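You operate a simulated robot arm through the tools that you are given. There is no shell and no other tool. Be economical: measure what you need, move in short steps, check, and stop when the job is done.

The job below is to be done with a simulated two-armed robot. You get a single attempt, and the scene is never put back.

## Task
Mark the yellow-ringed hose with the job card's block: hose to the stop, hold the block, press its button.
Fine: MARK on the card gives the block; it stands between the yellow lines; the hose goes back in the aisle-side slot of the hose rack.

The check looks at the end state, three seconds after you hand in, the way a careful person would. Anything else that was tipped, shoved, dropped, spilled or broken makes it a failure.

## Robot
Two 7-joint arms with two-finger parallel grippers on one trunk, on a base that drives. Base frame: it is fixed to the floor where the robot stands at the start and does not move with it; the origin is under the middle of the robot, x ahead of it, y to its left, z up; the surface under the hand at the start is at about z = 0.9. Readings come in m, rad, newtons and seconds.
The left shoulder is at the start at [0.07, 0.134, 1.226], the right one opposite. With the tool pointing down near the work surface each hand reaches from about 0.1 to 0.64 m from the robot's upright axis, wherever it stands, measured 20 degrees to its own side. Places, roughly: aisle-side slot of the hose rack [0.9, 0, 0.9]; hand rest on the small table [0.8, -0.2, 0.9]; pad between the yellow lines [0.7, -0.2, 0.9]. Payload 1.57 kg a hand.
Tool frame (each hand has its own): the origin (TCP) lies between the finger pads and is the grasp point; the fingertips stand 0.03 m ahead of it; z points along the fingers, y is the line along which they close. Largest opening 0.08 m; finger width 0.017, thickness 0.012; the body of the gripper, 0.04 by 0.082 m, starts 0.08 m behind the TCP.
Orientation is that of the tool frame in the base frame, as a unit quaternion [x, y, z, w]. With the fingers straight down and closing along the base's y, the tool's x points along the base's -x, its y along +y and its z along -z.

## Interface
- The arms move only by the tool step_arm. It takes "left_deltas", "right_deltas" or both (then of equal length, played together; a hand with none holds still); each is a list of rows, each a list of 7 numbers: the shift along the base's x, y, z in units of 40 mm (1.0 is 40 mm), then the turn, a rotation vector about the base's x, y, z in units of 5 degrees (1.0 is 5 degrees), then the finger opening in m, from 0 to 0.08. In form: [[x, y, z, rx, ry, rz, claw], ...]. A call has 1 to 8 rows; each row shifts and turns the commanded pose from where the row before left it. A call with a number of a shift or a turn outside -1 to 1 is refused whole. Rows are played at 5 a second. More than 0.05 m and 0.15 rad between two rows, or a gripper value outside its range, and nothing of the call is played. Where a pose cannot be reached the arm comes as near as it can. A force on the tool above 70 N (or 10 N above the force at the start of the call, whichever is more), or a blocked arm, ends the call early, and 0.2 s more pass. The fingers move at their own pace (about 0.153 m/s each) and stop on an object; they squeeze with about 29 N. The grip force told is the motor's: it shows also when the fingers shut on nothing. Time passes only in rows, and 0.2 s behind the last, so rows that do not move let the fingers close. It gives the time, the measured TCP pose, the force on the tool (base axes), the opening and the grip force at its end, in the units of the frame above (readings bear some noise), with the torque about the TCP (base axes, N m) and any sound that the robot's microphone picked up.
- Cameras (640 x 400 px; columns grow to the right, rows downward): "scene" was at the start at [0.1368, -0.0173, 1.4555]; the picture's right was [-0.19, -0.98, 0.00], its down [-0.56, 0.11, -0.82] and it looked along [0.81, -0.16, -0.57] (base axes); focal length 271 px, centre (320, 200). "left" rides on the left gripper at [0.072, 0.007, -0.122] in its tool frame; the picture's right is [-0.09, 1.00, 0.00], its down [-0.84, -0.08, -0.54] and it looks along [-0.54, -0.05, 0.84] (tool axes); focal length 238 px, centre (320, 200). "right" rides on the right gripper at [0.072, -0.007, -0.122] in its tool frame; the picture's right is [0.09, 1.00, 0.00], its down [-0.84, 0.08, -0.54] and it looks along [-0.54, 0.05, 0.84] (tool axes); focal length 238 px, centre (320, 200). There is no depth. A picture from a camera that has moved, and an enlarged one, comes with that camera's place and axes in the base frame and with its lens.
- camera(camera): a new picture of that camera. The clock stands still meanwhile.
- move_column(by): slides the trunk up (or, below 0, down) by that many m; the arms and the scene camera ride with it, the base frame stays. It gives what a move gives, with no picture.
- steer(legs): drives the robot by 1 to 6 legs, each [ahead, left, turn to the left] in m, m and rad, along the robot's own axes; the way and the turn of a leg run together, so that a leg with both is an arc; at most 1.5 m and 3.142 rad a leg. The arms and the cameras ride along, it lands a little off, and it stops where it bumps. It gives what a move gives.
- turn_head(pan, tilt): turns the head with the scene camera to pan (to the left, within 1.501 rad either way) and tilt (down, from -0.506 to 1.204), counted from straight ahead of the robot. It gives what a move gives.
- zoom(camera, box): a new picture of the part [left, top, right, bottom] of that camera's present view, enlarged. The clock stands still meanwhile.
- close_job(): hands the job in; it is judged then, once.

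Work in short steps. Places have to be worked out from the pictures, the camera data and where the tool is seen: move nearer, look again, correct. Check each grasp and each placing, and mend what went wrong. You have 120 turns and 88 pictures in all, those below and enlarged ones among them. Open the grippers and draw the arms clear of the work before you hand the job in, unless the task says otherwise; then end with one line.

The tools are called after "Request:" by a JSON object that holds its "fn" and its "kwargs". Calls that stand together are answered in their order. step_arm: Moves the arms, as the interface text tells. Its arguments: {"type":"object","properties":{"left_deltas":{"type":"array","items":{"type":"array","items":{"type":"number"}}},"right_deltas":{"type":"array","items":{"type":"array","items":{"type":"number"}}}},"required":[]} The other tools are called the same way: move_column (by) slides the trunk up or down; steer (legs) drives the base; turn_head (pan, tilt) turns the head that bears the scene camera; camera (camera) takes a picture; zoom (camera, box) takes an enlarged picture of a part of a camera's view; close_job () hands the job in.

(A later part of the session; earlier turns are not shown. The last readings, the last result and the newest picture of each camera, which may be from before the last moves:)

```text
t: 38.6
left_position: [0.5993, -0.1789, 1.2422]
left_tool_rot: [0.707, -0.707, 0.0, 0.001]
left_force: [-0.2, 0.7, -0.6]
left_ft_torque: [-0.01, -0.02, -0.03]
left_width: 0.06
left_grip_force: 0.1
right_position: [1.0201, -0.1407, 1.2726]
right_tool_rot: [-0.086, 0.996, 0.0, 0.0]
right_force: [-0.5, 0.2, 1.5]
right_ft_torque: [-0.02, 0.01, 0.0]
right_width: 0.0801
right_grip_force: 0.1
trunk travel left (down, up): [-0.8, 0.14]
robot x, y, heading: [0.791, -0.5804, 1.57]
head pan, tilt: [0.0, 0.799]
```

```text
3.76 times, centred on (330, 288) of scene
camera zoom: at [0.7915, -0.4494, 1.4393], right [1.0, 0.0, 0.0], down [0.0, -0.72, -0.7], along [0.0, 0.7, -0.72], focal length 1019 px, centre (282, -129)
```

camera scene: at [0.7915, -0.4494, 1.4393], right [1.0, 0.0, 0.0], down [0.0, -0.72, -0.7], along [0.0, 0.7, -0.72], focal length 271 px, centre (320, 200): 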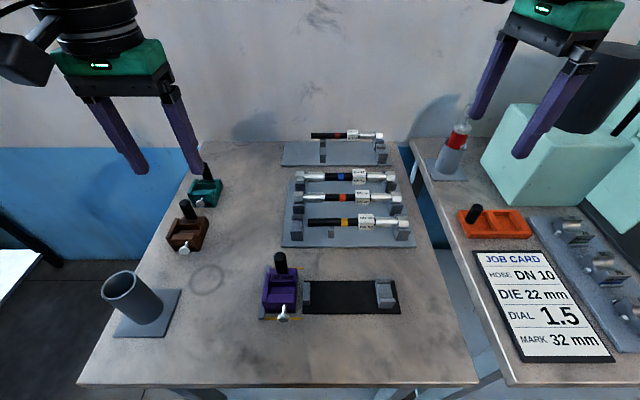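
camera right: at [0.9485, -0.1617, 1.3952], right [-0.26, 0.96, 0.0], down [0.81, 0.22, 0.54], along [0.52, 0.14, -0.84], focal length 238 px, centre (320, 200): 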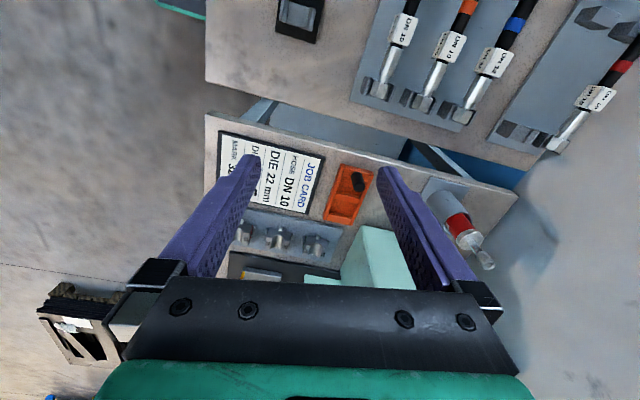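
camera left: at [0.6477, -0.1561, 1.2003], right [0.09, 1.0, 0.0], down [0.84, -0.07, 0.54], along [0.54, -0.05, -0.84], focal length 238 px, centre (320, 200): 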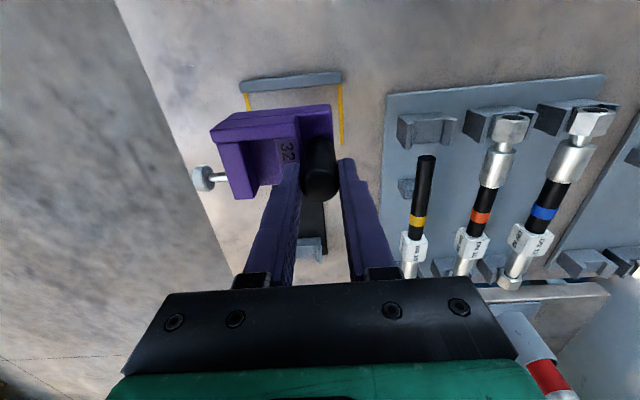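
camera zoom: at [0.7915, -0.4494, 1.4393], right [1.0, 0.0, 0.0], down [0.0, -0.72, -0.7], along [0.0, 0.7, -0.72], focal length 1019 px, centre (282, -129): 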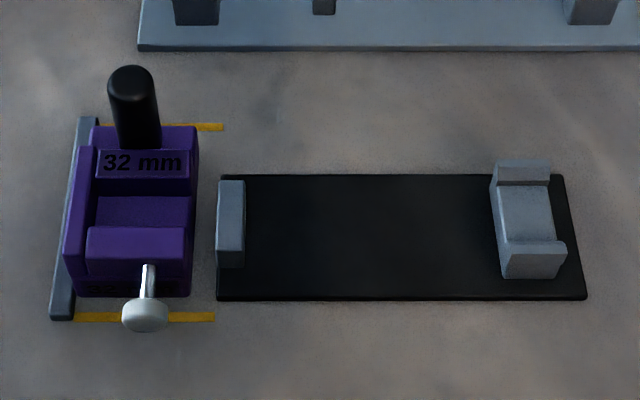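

Hose: cut end x≈0.763, nut end ≈1.002, tag box ≈0.883–0.915, y≈-0.044. I bring the right hand above the tag at z 1.10 and finish the turn.

Request:
{"fn": "step_arm", "kwargs": {"right_deltas": [[-0.5, 0.404, -0.71, 0, 0, -0.33, 0.07], [-0.5, 0.404, -0.71, 0, 0, -0.33, 0.07], [-0.5, 0.404, -0.71, 0, 0, -0.33, 0.07], [-0.5, 0.404, -0.71, 0, 0, -0.33, 0.07], [-0.5, 0.404, -0.71, 0, 0, -0.33, 0.07], [-0.5, 0.404, -0.71, 0, 0, -0.33, 0.07], [0, 0, 0, 0, 0, 0, 0.07]]}}

Request:
{"fn": "camera", "kwargs": {"camera": "right"}}

Request:
{"fn": "camera", "kwargs": {"camera": "scene"}}

```text
t: 40.2
left_position: [0.5982, -0.1782, 1.2418]
left_tool_rot: [0.707, -0.707, 0.0, 0.0]
left_force: [-1.0, -0.1, 0.7]
left_ft_torque: [-0.02, -0.04, -0.04]
left_width: 0.0603
left_grip_force: 0.2
right_position: [0.9185, -0.0709, 1.1004]
right_tool_rot: [-0.001, 1.0, 0.001, 0.0]
right_force: [0.5, -0.2, 0.3]
right_ft_torque: [0.01, -0.03, 0.03]
right_width: 0.0702
right_grip_force: 0.0
right hand out of reach, approached as far as the arm can: row 5, 6
trunk travel left (down, up): [-0.8, 0.14]
robot x, y, heading: [0.7913, -0.5743, 1.569]
head pan, tilt: [0.0, 0.799]
```

```text
52 pictures are left
camera right: at [0.8457, -0.0778, 1.2234], right [-0.09, 1.0, 0.0], down [0.84, 0.08, 0.54], along [0.54, 0.05, -0.84], focal length 238 px, centre (320, 200)
```

right: 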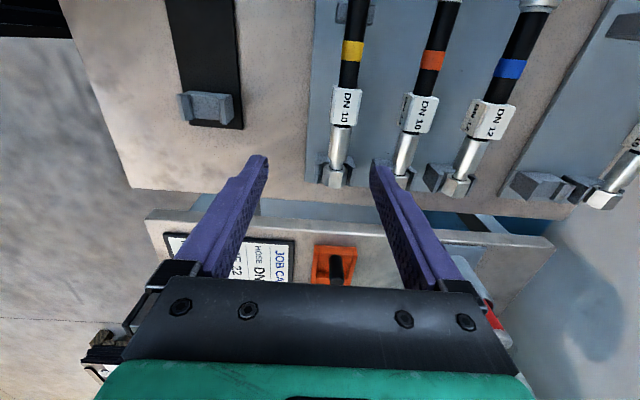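

```text
51 pictures are left
camera scene: at [0.7914, -0.4493, 1.4393], right [1.0, 0.0, 0.0], down [0.0, -0.72, -0.7], along [0.0, 0.7, -0.72], focal length 271 px, centre (320, 200)
```

scene: 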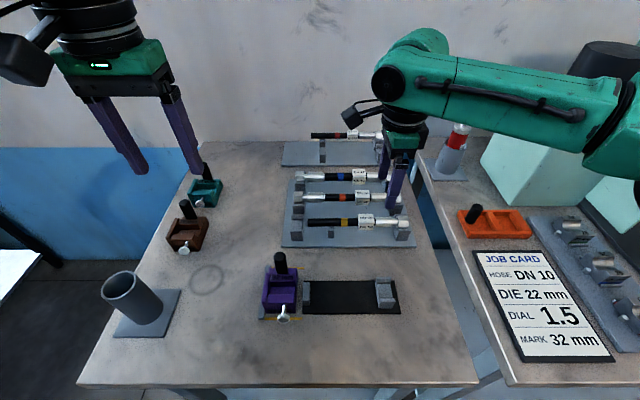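

The arm hits a wrist limit: the forearm comes in from the right, so the hand should be turned the other way round. I back off a little and turn it +180° about z (the grip is symmetric).

Request:
{"fn": "step_arm", "kwargs": {"right_deltas": [[0, -0.6, 0.5, 0, 0, 1, 0.07], [0, -0.6, 0.5, 0, 0, 1, 0.07], [0, -0.5, 0, 0, 0, 1, 0.07], [0, 0, 0, 0, 0, 1, 0.07], [0, 0, 0, 0, 0, 1, 0.07], [0, 0, 0, 0, 0, 1, 0.07], [0, 0, 0, 0, 0, 1, 0.07], [0, 0, 0, 0, 0, 1, 0.07]]}}

Request:
{"fn": "step_arm", "kwargs": {"right_deltas": [[0, 0, 0, 0, 0, 1, 0.07], [0, 0, 0, 0, 0, 1, 0.07], [0, 0, 0, 0, 0, 1, 0.07], [0, 0, 0, 0, 0, 1, 0.07], [0, 0, 0, 0, 0, 1, 0.07], [0, 0, 0, 0, 0, 1, 0.07], [0, 0, 0, 0, 0, 1, 0.07], [0, 0, 0, 0, 0, 1, 0.07]]}}

Request:
{"fn": "step_arm", "kwargs": {"right_deltas": [[0, 0, 0, 0, 0, 1, 0.07], [0, 0, 0, 0, 0, 1, 0.07], [0, 0, 0, 0, 0, 1, 0.07], [0, 0, 0, 0, 0, 1, 0.07], [0, 0, 0, 0, 0, 1, 0.07], [0, 0, 0, 0, 0, 1, 0.07], [0, 0, 0, 0, 0, 1, 0.07], [0, 0, 0, 0, 0, 1, 0.07]]}}

Request:
{"fn": "step_arm", "kwargs": {"right_deltas": [[0, 0, 0, 0, 0, 1, 0.07], [0, 0, 0, 0, 0, 1, 0.07], [0, 0, 0, 0, 0, 1, 0.07], [0, 0, 0, 0, 0, 1, 0.07], [0, 0, 0, 0, 0, 1, 0.07], [0, 0, 0, 0, 0, 1, 0.07], [0, 0, 0, 0, 0, 1, 0.07], [0, 0, 0, 0, 0, 1, 0.07]]}}

Request:
{"fn": "step_arm", "kwargs": {"right_deltas": [[0, 0, 0, 0, 0, 1, 0.07], [0, 0, 0, 0, 0, 1, 0.07], [0, 0, 0, 0, 0, 1, 0.07], [0, 0, 0, 0, 0, 1, 0.07]]}}

```text
t: 42.0
left_position: [0.5989, -0.178, 1.2426]
left_tool_rot: [-0.706, 0.708, 0.0, 0.0]
left_force: [-0.1, -0.2, -1.2]
left_ft_torque: [-0.04, 0.0, -0.02]
left_width: 0.0597
left_grip_force: 0.1
right_position: [0.9198, -0.138, 1.1411]
right_tool_rot: [-0.343, 0.939, 0.0, 0.001]
right_force: [-0.5, -0.6, 0.7]
right_ft_torque: [0.03, -0.03, -0.01]
right_width: 0.0699
right_grip_force: 0.0
trunk travel left (down, up): [-0.8, 0.14]
robot x, y, heading: [0.794, -0.5786, 1.573]
head pan, tilt: [0.0, 0.799]
```

```text
t: 43.8
left_position: [0.5986, -0.1782, 1.242]
left_tool_rot: [-0.707, 0.707, 0.001, 0.0]
left_force: [-0.4, -0.5, 0.5]
left_ft_torque: [0.03, 0.0, 0.02]
left_width: 0.0596
left_grip_force: 0.1
right_position: [0.919, -0.1378, 1.1409]
right_tool_rot: [-0.644, 0.765, 0.0, 0.001]
right_force: [0.5, 0.2, -0.7]
right_ft_torque: [-0.01, 0.01, -0.02]
right_width: 0.07
right_grip_force: 0.0
trunk travel left (down, up): [-0.8, 0.14]
robot x, y, heading: [0.7907, -0.5825, 1.571]
head pan, tilt: [0.0, 0.799]
```

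```text
t: 45.6
left_position: [0.6001, -0.178, 1.242]
left_tool_rot: [0.707, -0.707, 0.0, 0.0]
left_force: [0.8, 0.0, 0.7]
left_ft_torque: [0.02, 0.01, -0.01]
left_width: 0.06
left_grip_force: 0.1
right_position: [0.9194, -0.1373, 1.1399]
right_tool_rot: [0.867, -0.498, 0.0, -0.001]
right_force: [0.0, 0.8, -0.2]
right_ft_torque: [0.0, 0.03, 0.01]
right_width: 0.0698
right_grip_force: 0.1
trunk travel left (down, up): [-0.8, 0.14]
robot x, y, heading: [0.7884, -0.5819, 1.569]
head pan, tilt: [0.0, 0.799]
```

```text
t: 47.4
left_position: [0.5992, -0.1784, 1.2427]
left_tool_rot: [0.707, -0.707, 0.0, 0.0]
left_force: [0.4, -0.6, 0.1]
left_ft_torque: [0.02, 0.01, -0.01]
left_width: 0.0597
left_grip_force: 0.0
right_position: [0.919, -0.1379, 1.1406]
right_tool_rot: [0.985, -0.172, 0.0, 0.0]
right_force: [0.3, -0.4, 0.7]
right_ft_torque: [0.03, 0.01, 0.02]
right_width: 0.07
right_grip_force: 0.0
trunk travel left (down, up): [-0.8, 0.14]
robot x, y, heading: [0.7933, -0.5816, 1.571]
head pan, tilt: [0.0, 0.799]
```

```text
t: 48.4
left_position: [0.5992, -0.1792, 1.2421]
left_tool_rot: [0.707, -0.707, 0.0, 0.0]
left_force: [0.4, 0.2, -1.2]
left_ft_torque: [-0.01, 0.03, -0.05]
left_width: 0.0596
left_grip_force: 0.0
right_position: [0.9201, -0.1365, 1.1414]
right_tool_rot: [1.0, 0.002, -0.001, 0.0]
right_force: [-0.1, -0.1, 0.1]
right_ft_torque: [-0.02, 0.01, 0.0]
right_width: 0.0699
right_grip_force: 0.0
trunk travel left (down, up): [-0.8, 0.14]
robot x, y, heading: [0.7903, -0.5803, 1.569]
head pan, tilt: [0.0, 0.799]
```

Turned. Now moving above the tag again.

Request:
{"fn": "step_arm", "kwargs": {"right_deltas": [[-0.17, 0.775, -0.5, 0, 0, 0, 0.07], [-0.17, 0.775, -0.5, 0, 0, 0, 0.07], [-0.17, 0.775, -0.5, 0, 0, 0, 0.07], [0, 0, 0, 0, 0, 0, 0.07]]}}

Request:
{"fn": "camera", "kwargs": {"camera": "right"}}

Request:
{"fn": "zoom", "kwargs": {"camera": "scene", "box": [250, 100, 450, 260]}}

```text
t: 49.4
left_position: [0.599, -0.1787, 1.2424]
left_tool_rot: [-0.707, 0.707, -0.001, 0.0]
left_force: [0.5, -0.2, 0.7]
left_ft_torque: [-0.01, 0.02, 0.01]
left_width: 0.0598
left_grip_force: 0.1
right_position: [0.9202, -0.0685, 1.0834]
right_tool_rot: [1.0, 0.001, -0.001, -0.001]
right_force: [0.4, -0.3, 0.6]
right_ft_torque: [-0.04, 0.02, 0.02]
right_width: 0.07
right_grip_force: 0.1
right hand out of reach, approached as far as the arm can: row 2, 3
trunk travel left (down, up): [-0.8, 0.14]
robot x, y, heading: [0.7913, -0.5769, 1.567]
head pan, tilt: [0.0, 0.799]
```

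```text
50 pictures are left
camera right: at [0.9907, -0.0638, 1.205], right [0.09, -1.0, 0.0], down [-0.84, -0.08, 0.54], along [-0.54, -0.05, -0.84], focal length 238 px, centre (320, 200)
```

right: 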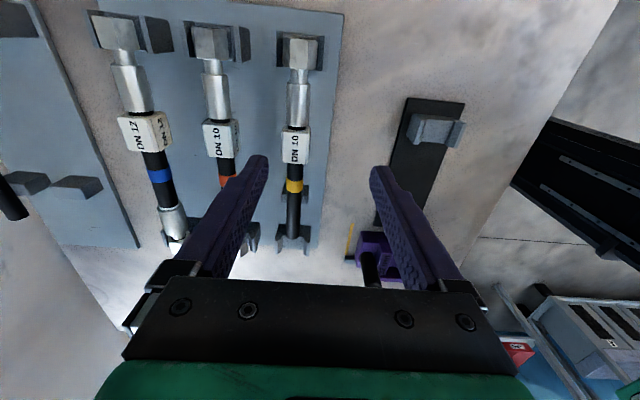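

```text
2.50 times, centred on (350, 180) of scene
camera zoom: at [0.791, -0.4499, 1.4394], right [1.0, 0.0, 0.0], down [0.0, -0.72, -0.7], along [0.0, 0.7, -0.72], focal length 677 px, centre (245, 250)
```

zoom: 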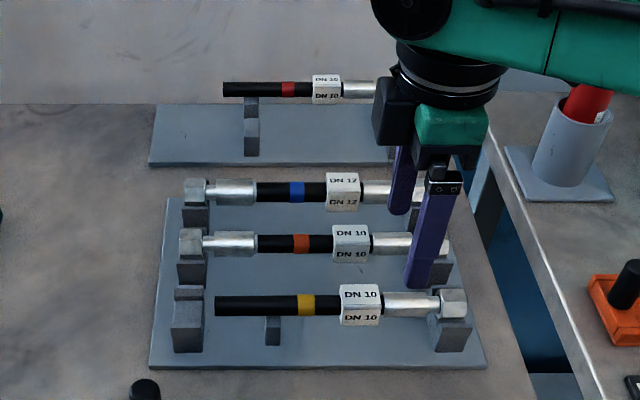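

Same limit both ways, so something else constrains the arm. I look at the right arm's posture.

Request:
{"fn": "turn_head", "kwargs": {"pan": -0.8, "tilt": 0.5}}

Request:
{"fn": "camera", "kwargs": {"camera": "scene"}}

```text
t: 50.5
left_position: [0.5994, -0.1796, 1.2428]
left_tool_rot: [0.707, -0.707, 0.0, 0.0]
left_force: [-0.5, 0.3, -0.1]
left_ft_torque: [0.0, -0.01, 0.02]
left_width: 0.0601
left_grip_force: 0.0
right_position: [0.9207, -0.0706, 1.0821]
right_tool_rot: [1.0, 0.001, -0.001, -0.001]
right_force: [-0.7, -0.5, 1.1]
right_ft_torque: [0.0, 0.03, 0.03]
right_width: 0.07
right_grip_force: 0.0
trunk travel left (down, up): [-0.8, 0.14]
robot x, y, heading: [0.7906, -0.5823, 1.57]
head pan, tilt: [-0.799, 0.499]
```

```text
48 pictures are left
camera scene: at [0.8566, -0.4668, 1.4653], right [0.7, -0.72, 0.0], down [-0.34, -0.33, -0.88], along [0.63, 0.61, -0.48], focal length 271 px, centre (320, 200)
```

scene: 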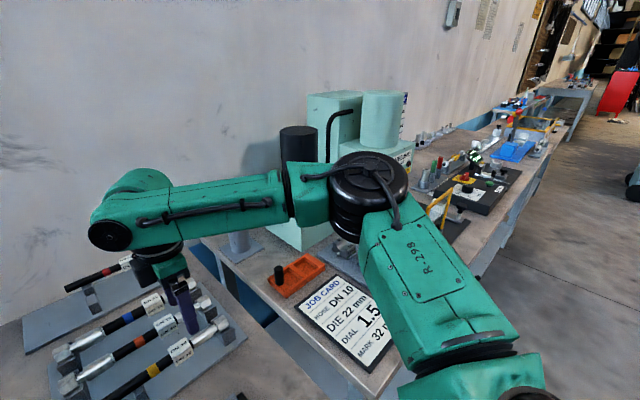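

The elbow is bent out to the right; the limit lies on the inner side. Shifting the base 0.09 m to its left (−x) puts the hose further to the right hand's side.

Request:
{"fn": "steer", "kwargs": {"legs": [[0, 0.09, 0]]}}

Request:
{"fn": "turn_head", "kwargs": {"pan": 0.0, "tilt": 0.8}}

Request:
{"fn": "step_arm", "kwargs": {"right_deltas": [[0.85, 0, 0, 0, 0, 0, 0.07], [0.85, 0.4, 0, 0, 0, 0, 0.07], [0, 0.25, 0, 0, 0, 0, 0.07], [0, 0, 0, 0, 0, 0, 0.07]]}}

```text
t: 51.6
left_position: [0.5148, -0.1784, 1.2431]
left_tool_rot: [-0.707, 0.708, 0.001, -0.002]
left_force: [-0.3, -1.0, -0.1]
left_ft_torque: [-0.01, 0.02, -0.01]
left_width: 0.06
left_grip_force: 0.1
right_position: [0.8355, -0.0687, 1.0814]
right_tool_rot: [1.0, -0.001, -0.003, 0.0]
right_force: [0.8, -0.2, -0.2]
right_ft_torque: [-0.01, 0.03, 0.02]
right_width: 0.0701
right_grip_force: 0.1
trunk travel left (down, up): [-0.8, 0.14]
robot x, y, heading: [0.7041, -0.5823, 1.572]
head pan, tilt: [-0.799, 0.499]
```

```text
t: 52.7
left_position: [0.5132, -0.1785, 1.2419]
left_tool_rot: [-0.706, 0.708, 0.0, 0.001]
left_force: [0.0, -0.7, 0.7]
left_ft_torque: [0.01, -0.01, 0.0]
left_width: 0.06
left_grip_force: 0.1
right_position: [0.8329, -0.0692, 1.0822]
right_tool_rot: [1.0, 0.001, -0.002, 0.0]
right_force: [-0.1, 0.2, -0.1]
right_ft_torque: [0.0, 0.01, 0.02]
right_width: 0.0699
right_grip_force: 0.1
trunk travel left (down, up): [-0.8, 0.14]
robot x, y, heading: [0.701, -0.5782, 1.569]
head pan, tilt: [0.0, 0.799]
```

```text
t: 53.7
left_position: [0.5107, -0.1793, 1.2421]
left_tool_rot: [-0.706, 0.708, 0.001, 0.0]
left_force: [0.5, 0.3, 0.2]
left_ft_torque: [0.01, 0.01, -0.02]
left_width: 0.0603
left_grip_force: 0.0
right_position: [0.9006, -0.0442, 1.083]
right_tool_rot: [1.0, 0.0, 0.0, -0.001]
right_force: [0.8, -0.3, -0.1]
right_ft_torque: [0.0, 0.03, 0.03]
right_width: 0.0699
right_grip_force: 0.1
trunk travel left (down, up): [-0.8, 0.14]
robot x, y, heading: [0.7031, -0.5778, 1.569]
head pan, tilt: [0.0, 0.799]
```

Reached (0.9006, −0.0442, 1.083). I check alignment over the tag from both cameras.

Request:
{"fn": "camera", "kwargs": {"camera": "right"}}

Request:
{"fn": "zoom", "kwargs": {"camera": "scene", "box": [290, 130, 450, 260]}}

```text
47 pictures are left
camera right: at [0.9713, -0.0383, 1.2055], right [0.09, -1.0, 0.0], down [-0.84, -0.08, 0.54], along [-0.54, -0.05, -0.84], focal length 238 px, centre (320, 200)
```

right: 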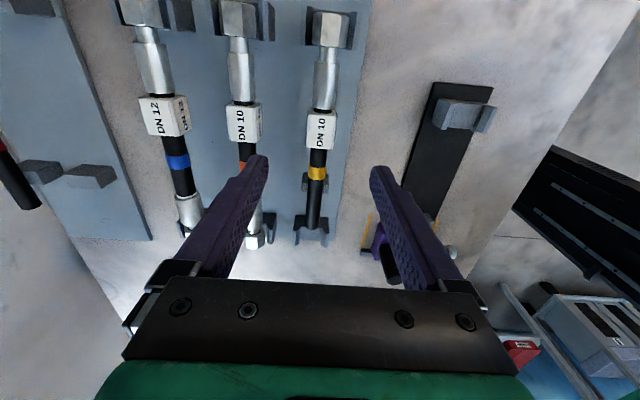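

```text
3.08 times, centred on (370, 195) of scene
camera zoom: at [0.7026, -0.4498, 1.4394], right [1.0, 0.0, 0.0], down [0.0, -0.72, -0.7], along [0.0, 0.7, -0.72], focal length 833 px, centre (166, 215)
```

zoom: 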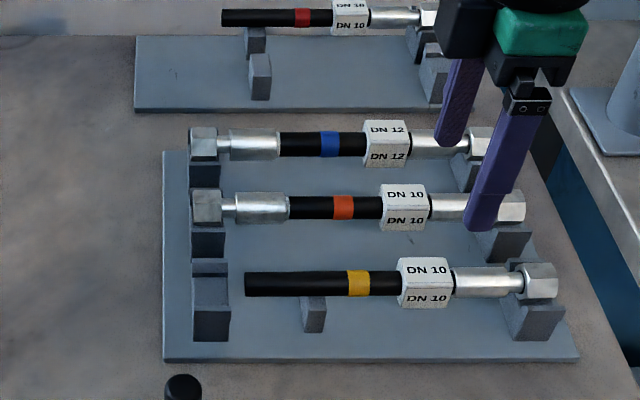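

Tag at about (0.898, −0.046), hose axis z≈0.95. I descend to z 0.953 and close.

Request:
{"fn": "step_arm", "kwargs": {"right_deltas": [[0, -0.04, -0.82, 0, 0, 0, 0.07], [0, 0, -0.82, 0, 0, 0, 0.07], [0, 0, -0.82, 0, 0, 0, 0.07], [0, 0, -0.79, 0, 0, 0, 0.07], [0, 0, 0, 0, 0, 0, 0.07]]}}

Request:
{"fn": "zoom", "kwargs": {"camera": "scene", "box": [290, 130, 450, 260]}}

Request:
{"fn": "zoom", "kwargs": {"camera": "right", "box": [180, 60, 460, 260]}}

```text
t: 54.9
left_position: [0.5114, -0.1791, 1.2414]
left_tool_rot: [-0.706, 0.708, 0.0, 0.0]
left_force: [1.0, -0.2, -0.3]
left_ft_torque: [0.01, -0.02, 0.03]
left_width: 0.0601
left_grip_force: 0.1
right_position: [0.9077, -0.0574, 0.958]
right_tool_rot: [1.0, 0.0, -0.001, -0.001]
right_force: [0.3, -0.5, -0.7]
right_ft_torque: [0.03, 0.0, -0.03]
right_width: 0.0698
right_grip_force: 0.0
right hand out of reach, approached as far as the arm can: row 3, 4
trunk travel left (down, up): [-0.8, 0.14]
robot x, y, heading: [0.7034, -0.5842, 1.571]
head pan, tilt: [0.0, 0.799]
```

```text
3.08 times, centred on (370, 195) of scene
camera zoom: at [0.7026, -0.4493, 1.4393], right [1.0, 0.0, 0.0], down [0.0, -0.72, -0.7], along [0.0, 0.7, -0.72], focal length 833 px, centre (166, 215)
```

zoom: 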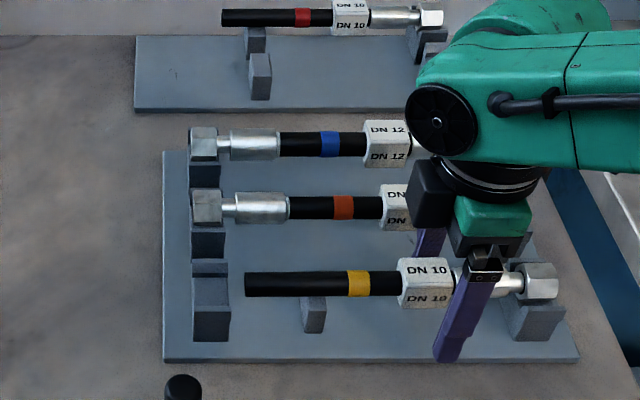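

```text
2.00 times, centred on (320, 160) of right
camera zoom: at [0.9772, -0.0527, 1.0812], right [0.09, -1.0, 0.0], down [-0.84, -0.08, 0.54], along [-0.54, -0.05, -0.84], focal length 477 px, centre (320, 280)
```

zoom: 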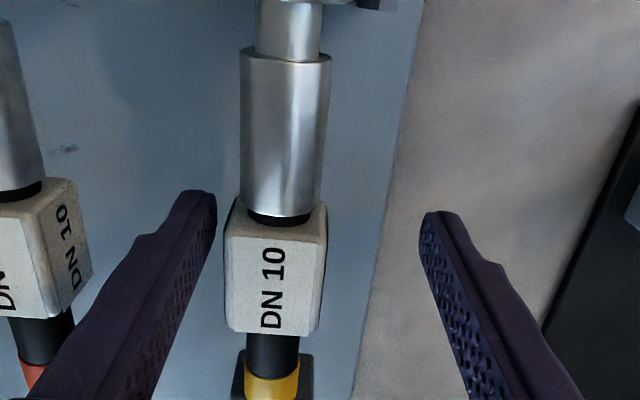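

The limit left me 11 mm short in y. The base front is ~5 cm from the table edge, so I creep ahead 15 mm and then correct.

Request:
{"fn": "steer", "kwargs": {"legs": [[0.018, -0.01, 0]]}}

Request:
{"fn": "step_arm", "kwargs": {"right_deltas": [[0, 0, 0, 0, 0, 0, 0.07]]}}

```text
t: 55.7
left_position: [0.5185, -0.1662, 1.2443]
left_tool_rot: [-0.707, 0.707, 0.001, 0.002]
left_force: [-0.2, -0.4, -0.4]
left_ft_torque: [0.07, -0.03, 0.0]
left_width: 0.0602
left_grip_force: 0.1
right_position: [0.9131, -0.0426, 0.9618]
right_tool_rot: [1.0, 0.0, -0.001, -0.003]
right_force: [-0.4, -1.0, -0.9]
right_ft_torque: [0.04, 0.0, 0.02]
right_width: 0.07
right_grip_force: 0.1
trunk travel left (down, up): [-0.8, 0.14]
robot x, y, heading: [0.7118, -0.5615, 1.569]
head pan, tilt: [0.0, 0.799]
```

```text
t: 56.1
left_position: [0.5211, -0.1591, 1.2414]
left_tool_rot: [-0.707, 0.707, -0.001, -0.001]
left_force: [0.1, -0.1, 0.1]
left_ft_torque: [-0.03, -0.02, -0.03]
left_width: 0.06
left_grip_force: 0.0
right_position: [0.9171, -0.0384, 0.9578]
right_tool_rot: [1.0, 0.0, -0.002, -0.002]
right_force: [0.2, 0.0, 0.1]
right_ft_torque: [-0.02, 0.02, 0.0]
right_width: 0.0699
right_grip_force: 0.0
trunk travel left (down, up): [-0.8, 0.14]
robot x, y, heading: [0.7135, -0.562, 1.574]
head pan, tilt: [0.0, 0.799]
```

Now at (0.917, −0.038, 0.958). I correct to (0.899, −0.0466, 0.953).

Request:
{"fn": "step_arm", "kwargs": {"right_deltas": [[-0.45, -0.2, -0.1, 0, 0, 0, 0.07], [0, 0, 0, 0, 0, 0, 0.07]]}}

Request:
{"fn": "zoom", "kwargs": {"camera": "right", "box": [180, 60, 460, 260]}}

```text
t: 56.7
left_position: [0.5204, -0.1612, 1.2422]
left_tool_rot: [-0.707, 0.707, 0.0, 0.001]
left_force: [0.7, -0.4, 0.0]
left_ft_torque: [0.0, -0.02, 0.0]
left_width: 0.0602
left_grip_force: 0.2
right_position: [0.8984, -0.0493, 0.9545]
right_tool_rot: [1.0, 0.0, -0.002, -0.002]
right_force: [0.8, 0.0, 0.5]
right_ft_torque: [0.01, 0.0, 0.0]
right_width: 0.0701
right_grip_force: 0.1
trunk travel left (down, up): [-0.8, 0.14]
robot x, y, heading: [0.7115, -0.563, 1.57]
head pan, tilt: [0.0, 0.799]
```

```text
2.00 times, centred on (320, 160) of right
camera zoom: at [0.9704, -0.0444, 1.0778], right [0.09, -1.0, 0.0], down [-0.83, -0.08, 0.55], along [-0.54, -0.05, -0.84], focal length 477 px, centre (320, 280)
```

zoom: 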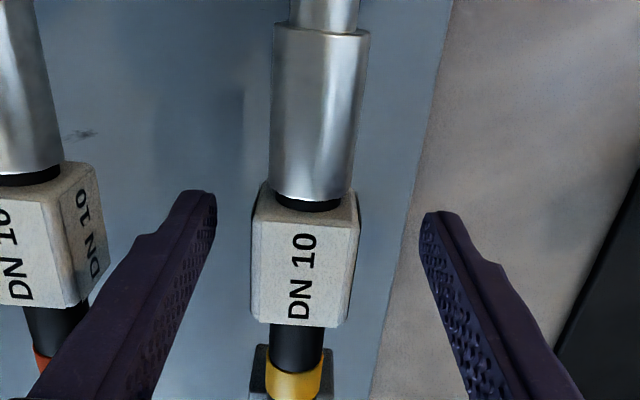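

Tag centre y ≈ −0.046; I nudge 3 mm and close the fingers.

Request:
{"fn": "step_arm", "kwargs": {"right_deltas": [[0, 0.08, 0, 0, 0, 0, 0.07], [0, 0, 0, 0, 0, 0, 0.05], [0, 0, 0, 0, 0, 0, 0.0], [0, 0, 0, 0, 0, 0, 0.0], [0, 0, 0, 0, 0, 0, 0.0]]}}

Request:
{"fn": "zoom", "kwargs": {"camera": "right", "box": [180, 0, 460, 200]}}

```text
t: 57.9
left_position: [0.5205, -0.1614, 1.2418]
left_tool_rot: [-0.706, 0.708, -0.001, 0.0]
left_force: [-1.0, 1.1, 0.5]
left_ft_torque: [0.0, -0.04, 0.03]
left_width: 0.0602
left_grip_force: 0.0
right_position: [0.8982, -0.0495, 0.9559]
right_tool_rot: [1.0, -0.001, -0.002, -0.001]
right_force: [0.3, 1.9, 1.9]
right_ft_torque: [0.05, 0.03, 0.09]
right_width: 0.0292
right_grip_force: 28.8
right hand out of reach, approached as far as the arm can: row 1
trunk travel left (down, up): [-0.8, 0.14]
robot x, y, heading: [0.7104, -0.5607, 1.567]
head pan, tilt: [0.0, 0.799]
```

```text
2.00 times, centred on (320, 100) of right
camera zoom: at [0.9702, -0.0444, 1.0783], right [0.09, -1.0, 0.0], down [-0.83, -0.08, 0.55], along [-0.54, -0.05, -0.84], focal length 477 px, centre (320, 400)
```

zoom: 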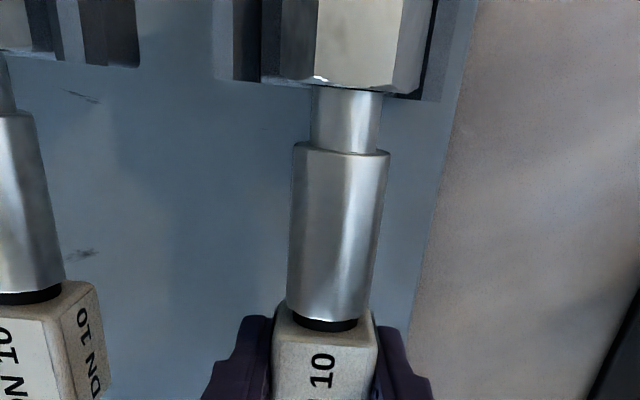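

Tag gripped (29 mm). I lift straight up in two steps and check that it hangs level.

Request:
{"fn": "step_arm", "kwargs": {"right_deltas": [[0, 0, 0.4, 0, 0, 0, 0.0], [0, 0, 0.6, 0, 0, 0, 0.0], [0, 0, 0.8, 0, 0, 0, 0.0], [0, -0.3, 0.6, 0, 0, 0, 0.0], [0, 0, 0, 0, 0, 0, 0.0]]}}

Request:
{"fn": "camera", "kwargs": {"camera": "scene"}}

```text
t: 59.1
left_position: [0.5197, -0.161, 1.2422]
left_tool_rot: [-0.706, 0.708, 0.001, 0.0]
left_force: [0.5, -0.3, -0.6]
left_ft_torque: [0.0, 0.01, -0.01]
left_width: 0.0602
left_grip_force: 0.0
right_position: [0.8989, -0.0627, 1.0529]
right_tool_rot: [1.0, -0.001, -0.002, -0.001]
right_force: [0.6, 0.2, -2.6]
right_ft_torque: [0.02, 0.04, 0.04]
right_width: 0.0293
right_grip_force: 28.6
trunk travel left (down, up): [-0.8, 0.14]
robot x, y, heading: [0.7148, -0.5624, 1.568]
head pan, tilt: [0.0, 0.799]
```

```text
41 pictures are left
camera scene: at [0.7127, -0.4307, 1.4392], right [1.0, 0.0, 0.0], down [0.0, -0.72, -0.7], along [0.0, 0.7, -0.72], focal length 271 px, centre (320, 200)
```

scene: 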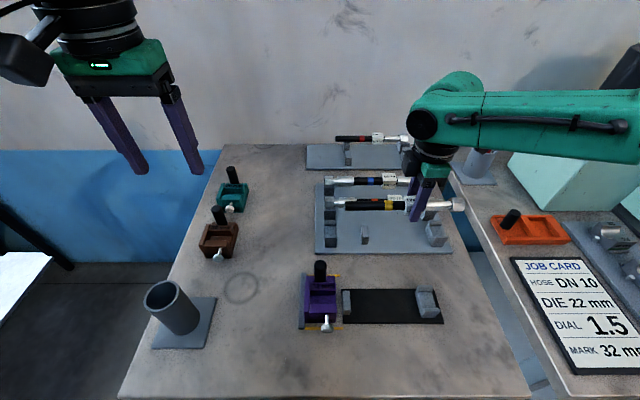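

Level and held. I carry the hose over the rest, keeping it at z≈1.05.

Request:
{"fn": "step_arm", "kwargs": {"right_deltas": [[-0.3, -0.9, 0, 0, 0, 0, 0.0], [-0.3, -0.9, 0, 0, 0, 0, 0.0], [-0.45, -0.9, 0, 0, 0, 0, 0.0], [-0.45, -0.9, 0, 0, 0, 0, 0.0], [0, 0, 0, 0, 0, 0, 0.0]]}}

Request:
{"fn": "camera", "kwargs": {"camera": "right"}}

Request:
{"fn": "zoom", "kwargs": {"camera": "scene", "box": [270, 200, 490, 340]}}

```text
t: 60.3
left_position: [0.5218, -0.1616, 1.2427]
left_tool_rot: [-0.706, 0.708, 0.0, 0.0]
left_force: [0.4, 0.2, -0.3]
left_ft_torque: [0.0, 0.03, 0.01]
left_width: 0.06
left_grip_force: 0.1
right_position: [0.8381, -0.2045, 1.0524]
right_tool_rot: [1.0, 0.001, -0.001, -0.001]
right_force: [0.7, 0.2, -2.6]
right_ft_torque: [0.01, -0.05, -0.01]
right_width: 0.0289
right_grip_force: 28.8
trunk travel left (down, up): [-0.8, 0.14]
robot x, y, heading: [0.7098, -0.5611, 1.565]
head pan, tilt: [0.0, 0.799]
```

```text
40 pictures are left
camera right: at [0.9089, -0.1995, 1.1741], right [0.09, -1.0, 0.0], down [-0.83, -0.08, 0.55], along [-0.54, -0.05, -0.84], focal length 238 px, centre (320, 200)
```

right: 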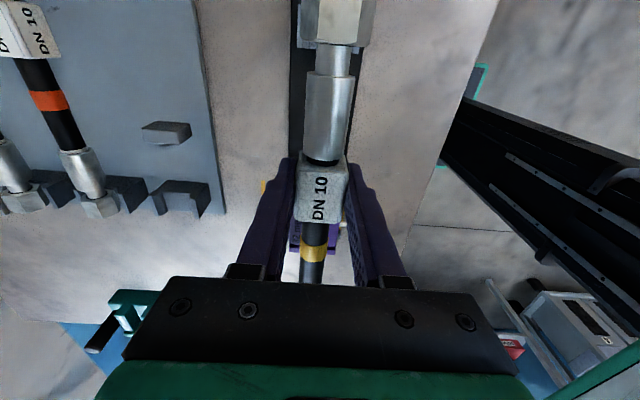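

```text
2.86 times, centred on (380, 270) of scene
camera zoom: at [0.713, -0.4308, 1.4392], right [1.0, 0.0, 0.0], down [0.0, -0.72, -0.7], along [0.0, 0.7, -0.72], focal length 773 px, centre (149, 0)
```

zoom: 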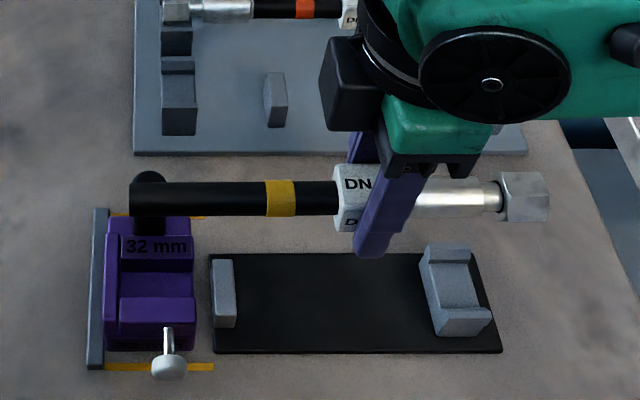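

Cut end x≈0.702, stop face ≈0.693; nut lines up with the fork. I lower to z≈0.975 and check heights.

Request:
{"fn": "step_arm", "kwargs": {"right_deltas": [[0, -0.04, -0.7, 0, 0, 0, 0.0], [0, 0, -0.7, 0, 0, 0, 0.0], [0, 0, -0.5, 0, 0, 0, 0.0], [0, 0, 0, 0, 0, 0, 0.0]]}}

Request:
{"fn": "zoom", "kwargs": {"camera": "scene", "box": [270, 200, 490, 340]}}

Request:
{"fn": "camera", "kwargs": {"camera": "left"}}

```text
t: 61.3
left_position: [0.5215, -0.1613, 1.2418]
left_tool_rot: [-0.706, 0.708, -0.001, 0.0]
left_force: [-0.6, -0.2, 0.8]
left_ft_torque: [-0.03, -0.01, -0.03]
left_width: 0.0599
left_grip_force: 0.1
right_position: [0.8388, -0.2079, 0.9763]
right_tool_rot: [1.0, 0.001, -0.002, -0.001]
right_force: [0.3, -0.7, -1.9]
right_ft_torque: [0.04, -0.03, -0.02]
right_width: 0.0289
right_grip_force: 29.4
trunk travel left (down, up): [-0.8, 0.14]
robot x, y, heading: [0.713, -0.5628, 1.572]
head pan, tilt: [0.0, 0.799]
```

```text
2.86 times, centred on (380, 270) of scene
camera zoom: at [0.7125, -0.4316, 1.4393], right [1.0, 0.0, 0.0], down [0.0, -0.72, -0.7], along [0.0, 0.7, -0.72], focal length 773 px, centre (149, 0)
```

zoom: 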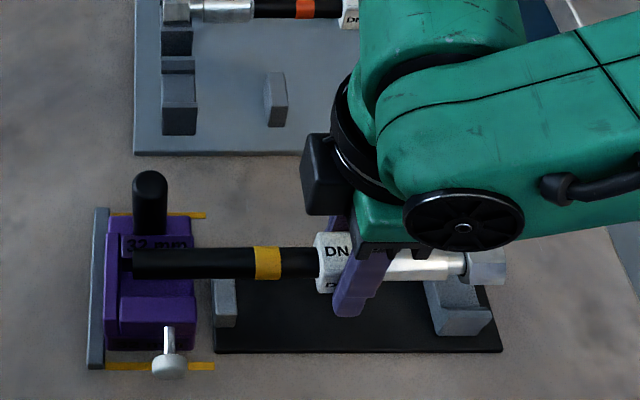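

```text
37 pictures are left
camera left: at [0.5147, -0.2334, 1.3634], right [-1.0, 0.09, 0.0], down [0.08, 0.84, 0.54], along [0.05, 0.54, -0.84], focal length 238 px, centre (320, 200)
```

left: 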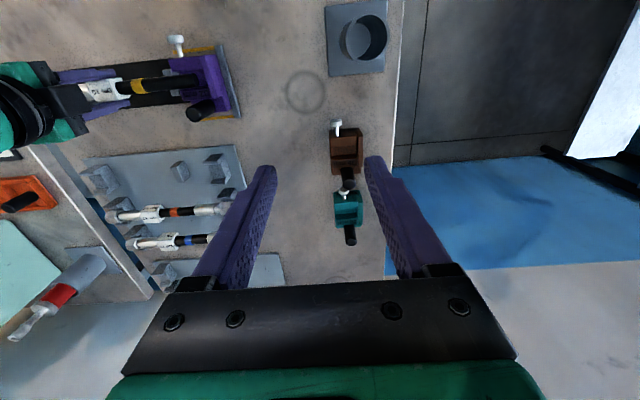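

I zoom in with the left camera for lateral alignment with the channel.

Request:
{"fn": "zoom", "kwargs": {"camera": "left", "box": [90, 30, 250, 130]}}

```text
4.00 times, centred on (170, 80) of left
camera zoom: at [0.5147, -0.2334, 1.3634], right [-1.0, 0.09, 0.0], down [0.08, 0.84, 0.54], along [0.05, 0.54, -0.84], focal length 953 px, centre (920, 680)
```

zoom: 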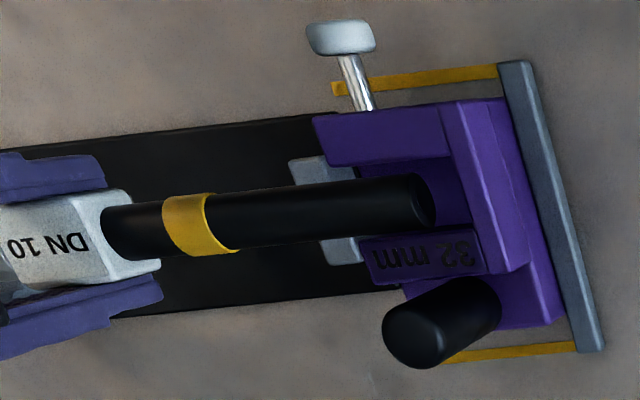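

Hose aligned with the channel within about a millimetre. I lower another 18 mm gently.

Request:
{"fn": "step_arm", "kwargs": {"right_deltas": [[0, 0, -0.15, 0, 0, 0, 0.0], [0, 0, -0.15, 0, 0, 0, 0.0], [0, 0, -0.15, 0, 0, 0, 0.0], [0, 0, 0, 0, 0, 0, 0.0]]}}

Request:
{"fn": "zoom", "kwargs": {"camera": "scene", "box": [280, 260, 460, 340]}}

```text
t: 62.3
left_position: [0.521, -0.1611, 1.242]
left_tool_rot: [-0.706, 0.708, 0.0, 0.001]
left_force: [0.2, 0.5, 0.0]
left_ft_torque: [-0.01, 0.01, -0.05]
left_width: 0.0601
left_grip_force: 0.1
right_position: [0.8395, -0.2082, 0.9577]
right_tool_rot: [1.0, 0.0, -0.002, -0.001]
right_force: [1.0, -0.6, -2.0]
right_ft_torque: [-0.02, 0.01, -0.03]
right_width: 0.0293
right_grip_force: 29.0
trunk travel left (down, up): [-0.8, 0.14]
robot x, y, heading: [0.7134, -0.5622, 1.564]
head pan, tilt: [0.0, 0.799]
```

```text
3.56 times, centred on (370, 300) of scene
camera zoom: at [0.7126, -0.4311, 1.4393], right [1.0, 0.0, 0.0], down [0.0, -0.72, -0.7], along [0.0, 0.7, -0.72], focal length 962 px, centre (142, -156)
```

zoom: 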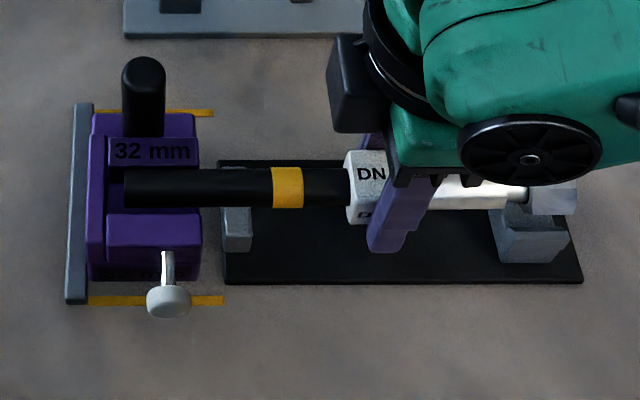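

No contact yet (−2 N is only the hose weight). I lower further in 3 mm steps.

Request:
{"fn": "step_arm", "kwargs": {"right_deltas": [[0, 0, -0.08, 0, 0, 0, 0.0], [0, 0, -0.08, 0, 0, 0, 0.0], [0, 0, -0.08, 0, 0, 0, 0.0], [0, 0, 0, 0, 0, 0, 0.0]]}}

Request:
{"fn": "zoom", "kwargs": {"camera": "scene", "box": [280, 260, 460, 340]}}

```text
t: 63.3
left_position: [0.52, -0.1619, 1.2422]
left_tool_rot: [-0.706, 0.708, 0.0, 0.0]
left_force: [-0.6, 1.0, -0.4]
left_ft_torque: [-0.01, 0.04, -0.03]
left_width: 0.06
left_grip_force: 0.1
right_position: [0.8389, -0.2079, 0.9477]
right_tool_rot: [1.0, 0.0, -0.003, -0.001]
right_force: [-0.2, 0.5, -2.3]
right_ft_torque: [0.0, 0.0, -0.04]
right_width: 0.0292
right_grip_force: 29.1
trunk travel left (down, up): [-0.8, 0.14]
robot x, y, heading: [0.714, -0.5615, 1.567]
head pan, tilt: [0.0, 0.799]
```

```text
3.56 times, centred on (370, 300) of scene
camera zoom: at [0.7126, -0.4312, 1.4393], right [1.0, 0.0, 0.0], down [0.0, -0.72, -0.7], along [0.0, 0.7, -0.72], focal length 962 px, centre (142, -156)
```

zoom: 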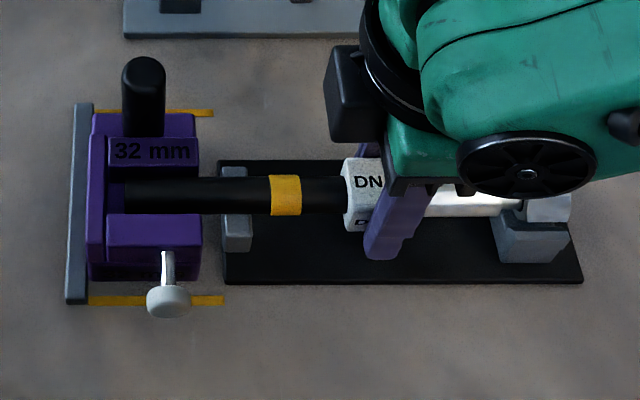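

Still free. I continue with 2.4 mm steps.

Request:
{"fn": "step_arm", "kwargs": {"right_deltas": [[0, 0, -0.06, 0, 0, 0, 0.0], [0, 0, -0.06, 0, 0, 0, 0.0], [0, 0, 0, 0, 0, 0, 0.0]]}}

Request:
{"fn": "zoom", "kwargs": {"camera": "left", "box": [60, 30, 250, 130]}}

```text
t: 64.1
left_position: [0.5221, -0.1652, 1.2441]
left_tool_rot: [-0.706, 0.708, 0.001, 0.001]
left_force: [-0.9, -0.5, -0.3]
left_ft_torque: [-0.01, 0.01, 0.01]
left_width: 0.06
left_grip_force: 0.1
right_position: [0.8386, -0.2082, 0.9469]
right_tool_rot: [1.0, 0.0, -0.002, -0.007]
right_force: [7.5, 4.3, 39.1]
right_ft_torque: [-0.09, 0.32, 0.02]
right_width: 0.0291
right_grip_force: 29.1
trunk travel left (down, up): [-0.8, 0.14]
robot x, y, heading: [0.7128, -0.5602, 1.568]
head pan, tilt: [0.0, 0.799]
```

```text
3.37 times, centred on (155, 80) of left
camera zoom: at [0.5154, -0.2368, 1.3649], right [-1.0, 0.09, 0.0], down [0.08, 0.83, 0.54], along [0.05, 0.54, -0.84], focal length 803 px, centre (876, 604)
```

zoom: 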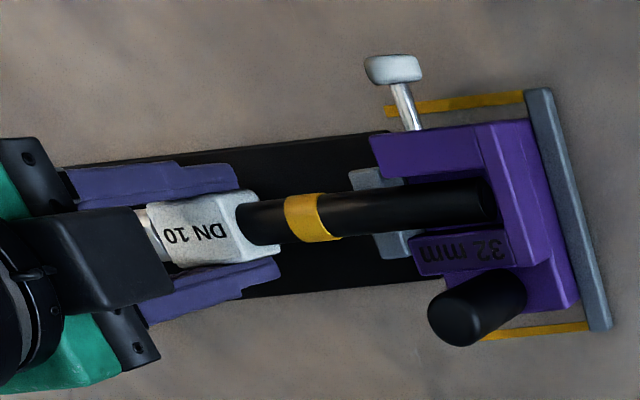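

Resting contact (39 N). I ease off 3.5 mm of command and slide −x in small steps towards the stop.

Request:
{"fn": "step_arm", "kwargs": {"right_deltas": [[0, 0, 0.1, 0, 0, 0, 0.0], [-0.05, 0, 0, 0, 0, 0, 0.0], [-0.05, 0, 0, 0, 0, 0, 0.0], [-0.05, 0, 0, 0, 0, 0, 0.0], [0, 0, 0, 0, 0, 0, 0.0]]}}

```text
t: 65.3
left_position: [0.5212, -0.1613, 1.2403]
left_tool_rot: [-0.707, 0.708, 0.0, 0.0]
left_force: [0.2, -0.1, 0.4]
left_ft_torque: [-0.03, 0.02, 0.01]
left_width: 0.06
left_grip_force: 0.0
right_position: [0.8327, -0.2092, 0.9468]
right_tool_rot: [1.0, 0.0, -0.003, 0.001]
right_force: [0.0, -2.8, -0.2]
right_ft_torque: [-0.03, -0.22, -0.16]
right_width: 0.0294
right_grip_force: 29.0
trunk travel left (down, up): [-0.8, 0.14]
robot x, y, heading: [0.7114, -0.5626, 1.564]
head pan, tilt: [0.0, 0.799]
```

Vertical load gone. I continue in 1.6 mm steps till an x force shows.

Request:
{"fn": "step_arm", "kwargs": {"right_deltas": [[-0.04, 0, 0, 0, 0, 0, 0.0], [-0.04, 0, 0, 0, 0, 0, 0.0], [0, 0, 0, 0, 0, 0, 0.0]]}}

Request:
{"fn": "zoom", "kwargs": {"camera": "left", "box": [140, 40, 250, 120]}}

```text
t: 66.1
left_position: [0.5218, -0.1602, 1.2415]
left_tool_rot: [-0.707, 0.707, 0.0, 0.0]
left_force: [0.1, 1.2, 0.3]
left_ft_torque: [-0.02, 0.04, 0.0]
left_width: 0.0599
left_grip_force: 0.2
right_position: [0.8306, -0.2081, 0.9471]
right_tool_rot: [1.0, -0.001, -0.002, -0.001]
right_force: [1.2, 0.9, -1.6]
right_ft_torque: [-0.02, -0.01, 0.04]
right_width: 0.0292
right_grip_force: 29.2
trunk travel left (down, up): [-0.8, 0.14]
robot x, y, heading: [0.7119, -0.5632, 1.569]
head pan, tilt: [0.0, 0.799]
```

```text
5.00 times, centred on (195, 80) of left
camera zoom: at [0.5148, -0.2329, 1.3633], right [-1.0, 0.09, 0.0], down [0.08, 0.84, 0.54], along [0.05, 0.54, -0.84], focal length 1192 px, centre (945, 800)
```

zoom: 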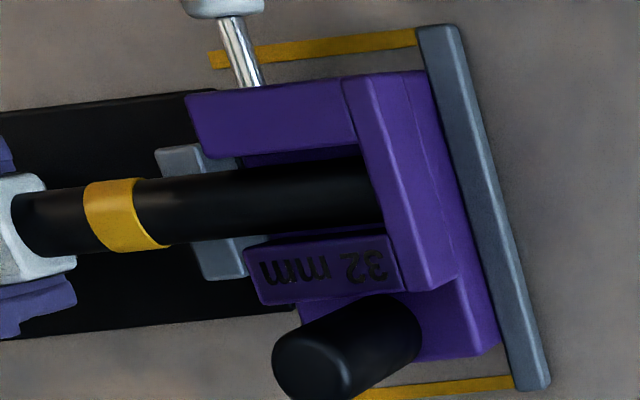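

Nearly there; no x force yet. More small steps.

Request:
{"fn": "step_arm", "kwargs": {"right_deltas": [[-0.04, 0, 0, 0, 0, 0, 0.0], [-0.04, 0, 0, 0, 0, 0, 0.0], [0, 0, 0, 0, 0, 0, 0.0]]}}

```text
t: 66.9
left_position: [0.5236, -0.1616, 1.242]
left_tool_rot: [-0.706, 0.708, 0.001, 0.0]
left_force: [0.3, 0.5, 0.0]
left_ft_torque: [-0.03, 0.03, -0.03]
left_width: 0.0599
left_grip_force: 0.0
right_position: [0.8284, -0.208, 0.9466]
right_tool_rot: [1.0, 0.0, -0.002, -0.001]
right_force: [7.8, 1.8, 0.5]
right_ft_torque: [0.01, 0.18, -0.1]
right_width: 0.0294
right_grip_force: 29.4
trunk travel left (down, up): [-0.8, 0.14]
robot x, y, heading: [0.7109, -0.5613, 1.575]
head pan, tilt: [0.0, 0.799]
```

Hose end is on the stop (8 N in x). I settle it a hair lower, release, and lift the right hand clear.

Request:
{"fn": "step_arm", "kwargs": {"right_deltas": [[0, 0, -0.03, 0, 0, 0, 0.0], [0, 0, 0, 0, 0, 0, 0.06], [0, 0, 0, 0, 0, 0, 0.07], [0, 0, 0.4, 0, 0, 0, 0.07], [0, 0, 0.9, 0, 0, 0, 0.07], [0, 0, 0.9, 0, 0, 0, 0.07], [0, 0, 0.9, 0, 0, 0, 0.07], [0.5, 0, 0.8, 0, 0, 0, 0.07]]}}

Request:
{"fn": "zoom", "kwargs": {"camera": "scene", "box": [280, 250, 460, 340]}}

Request:
{"fn": "zoom", "kwargs": {"camera": "left", "box": [80, 30, 250, 130]}}

```text
t: 68.7
left_position: [0.522, -0.162, 1.2432]
left_tool_rot: [-0.706, 0.708, 0.0, 0.001]
left_force: [0.5, 0.9, 0.0]
left_ft_torque: [0.03, 0.03, -0.02]
left_width: 0.06
left_grip_force: 0.0
right_position: [0.8468, -0.2098, 1.1045]
right_tool_rot: [1.0, 0.0, -0.002, -0.001]
right_force: [0.2, 0.2, -0.7]
right_ft_torque: [0.01, 0.06, 0.04]
right_width: 0.0697
right_grip_force: 0.1
trunk travel left (down, up): [-0.8, 0.14]
robot x, y, heading: [0.7107, -0.5632, 1.568]
head pan, tilt: [0.0, 0.799]
```

```text
3.56 times, centred on (370, 295) of scene
camera zoom: at [0.7139, -0.4328, 1.4394], right [1.0, 0.0, 0.0], down [0.0, -0.72, -0.7], along [0.0, 0.7, -0.72], focal length 962 px, centre (142, -138)
```

zoom: 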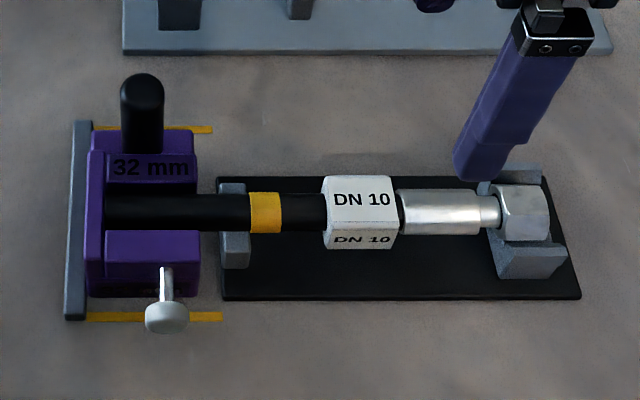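

```text
3.76 times, centred on (165, 80) of left
camera zoom: at [0.516, -0.2345, 1.3639], right [-1.0, 0.09, 0.0], down [0.08, 0.84, 0.54], along [0.05, 0.54, -0.84], focal length 897 px, centre (904, 652)
```

zoom: 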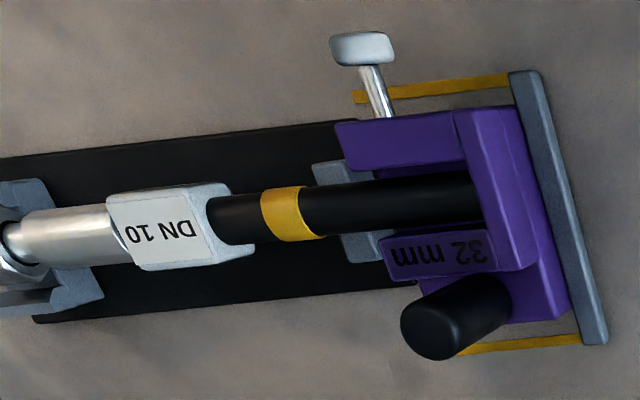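

Hose rests at the stop; knob at about (0.7255, −0.262, 0.949), handle (0.714, −0.165). I shift the base +0.05 m in x to centre the two hands.

Request:
{"fn": "steer", "kwargs": {"legs": [[0, -0.05, 0]]}}

Request:
{"fn": "step_arm", "kwargs": {"left_deltas": [[0, 0, 0, 0, 0, 0, 0.06]], "right_deltas": [[0, 0, 0, 0, 0, 0, 0.0]]}}

```text
t: 69.6
left_position: [0.5609, -0.1606, 1.2408]
left_tool_rot: [-0.707, 0.707, -0.003, 0.002]
left_force: [-0.7, -0.1, -0.9]
left_ft_torque: [-0.04, -0.06, 0.01]
left_width: 0.06
left_grip_force: 0.1
right_position: [0.8872, -0.209, 1.1029]
right_tool_rot: [1.0, 0.001, 0.002, 0.0]
right_force: [-0.2, 1.1, -0.3]
right_ft_torque: [0.01, -0.09, 0.0]
right_width: 0.0702
right_grip_force: 0.0
trunk travel left (down, up): [-0.8, 0.14]
robot x, y, heading: [0.7578, -0.5589, 1.569]
head pan, tilt: [0.0, 0.799]
```

```text
t: 70.0
left_position: [0.5712, -0.162, 1.2423]
left_tool_rot: [0.708, -0.707, 0.0, 0.001]
left_force: [-0.5, 0.4, 0.6]
left_ft_torque: [0.04, -0.01, -0.01]
left_width: 0.06
left_grip_force: 0.2
right_position: [0.8962, -0.2075, 1.1016]
right_tool_rot: [1.0, 0.001, -0.003, -0.001]
right_force: [-0.4, 0.4, 0.1]
right_ft_torque: [-0.03, -0.02, 0.0]
right_width: 0.0
right_grip_force: 21.2
trunk travel left (down, up): [-0.8, 0.14]
robot x, y, heading: [0.7603, -0.5619, 1.567]
head pan, tilt: [0.0, 0.799]
```

Both hands move: left above the handle at z 1.10, right (closed) to (0.7255, −0.333, 1.10).

Request:
{"fn": "step_arm", "kwargs": {"left_deltas": [[0.715, -0.015, -0.7, 0, 0, 0, 0.06], [0.715, -0.015, -0.7, 0, 0, 0, 0.06], [0.715, -0.015, -0.7, 0, 0, 0, 0.06], [0.715, -0.015, -0.7, 0, 0, 0, 0.06], [0.715, -0.015, -0.7, 0, 0, 0, 0.06], [0, 0, 0, 0, 0, 0, 0.06]], "right_deltas": [[-0.85, -0.63, 0, 0, 0, 0, 0], [-0.85, -0.63, 0, 0, 0, 0, 0], [-0.85, -0.63, 0, 0, 0, 0, 0], [-0.85, -0.63, 0, 0, 0, 0, 0], [-0.85, -0.63, 0, 0, 0, 0, 0], [0, 0, 0, 0, 0, 0, 0]]}}

Request:
{"fn": "camera", "kwargs": {"camera": "scene"}}

Request:
{"fn": "camera", "kwargs": {"camera": "left"}}

```text
t: 71.4
left_position: [0.7113, -0.1644, 1.1019]
left_tool_rot: [0.707, -0.707, 0.0, -0.001]
left_force: [0.2, -0.4, 0.7]
left_ft_torque: [0.0, -0.03, 0.01]
left_width: 0.0601
left_grip_force: 0.1
right_position: [0.7758, -0.2966, 1.1022]
right_tool_rot: [1.0, 0.0, -0.002, -0.001]
right_force: [-0.3, 0.1, -0.9]
right_ft_torque: [0.01, -0.05, -0.02]
right_width: 0.0
right_grip_force: 21.8
right hand out of reach, approached as far as the arm can: row 4, 5
trunk travel left (down, up): [-0.8, 0.14]
robot x, y, heading: [0.7609, -0.5588, 1.575]
head pan, tilt: [0.0, 0.799]
```

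```text
29 pictures are left
camera scene: at [0.7603, -0.4325, 1.4394], right [1.0, 0.0, 0.0], down [0.0, -0.72, -0.7], along [0.0, 0.7, -0.72], focal length 271 px, centre (320, 200)
```

scene: 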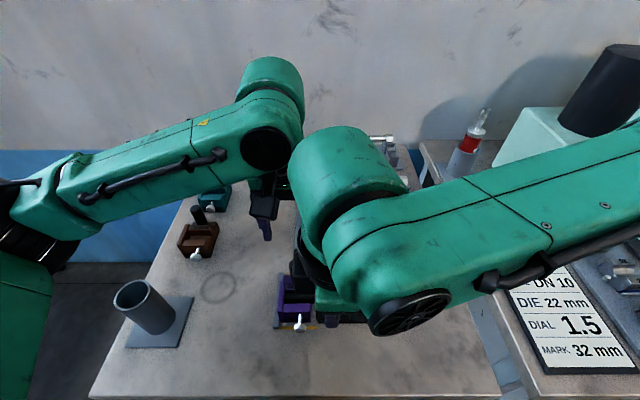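

```text
28 pictures are left
camera left: at [0.7056, -0.2366, 1.2231], right [-1.0, 0.09, 0.0], down [0.08, 0.84, 0.54], along [0.05, 0.54, -0.84], focal length 238 px, centre (320, 200)
```

left: 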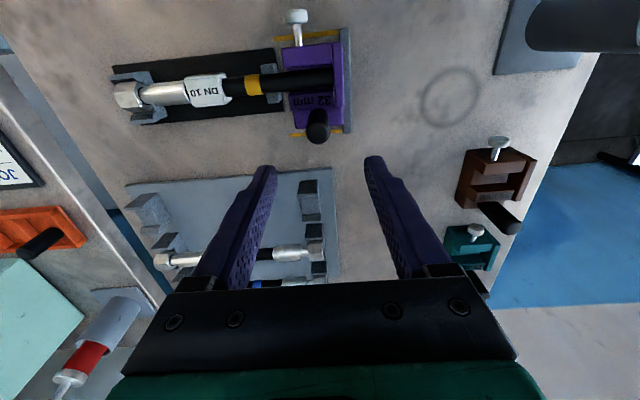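

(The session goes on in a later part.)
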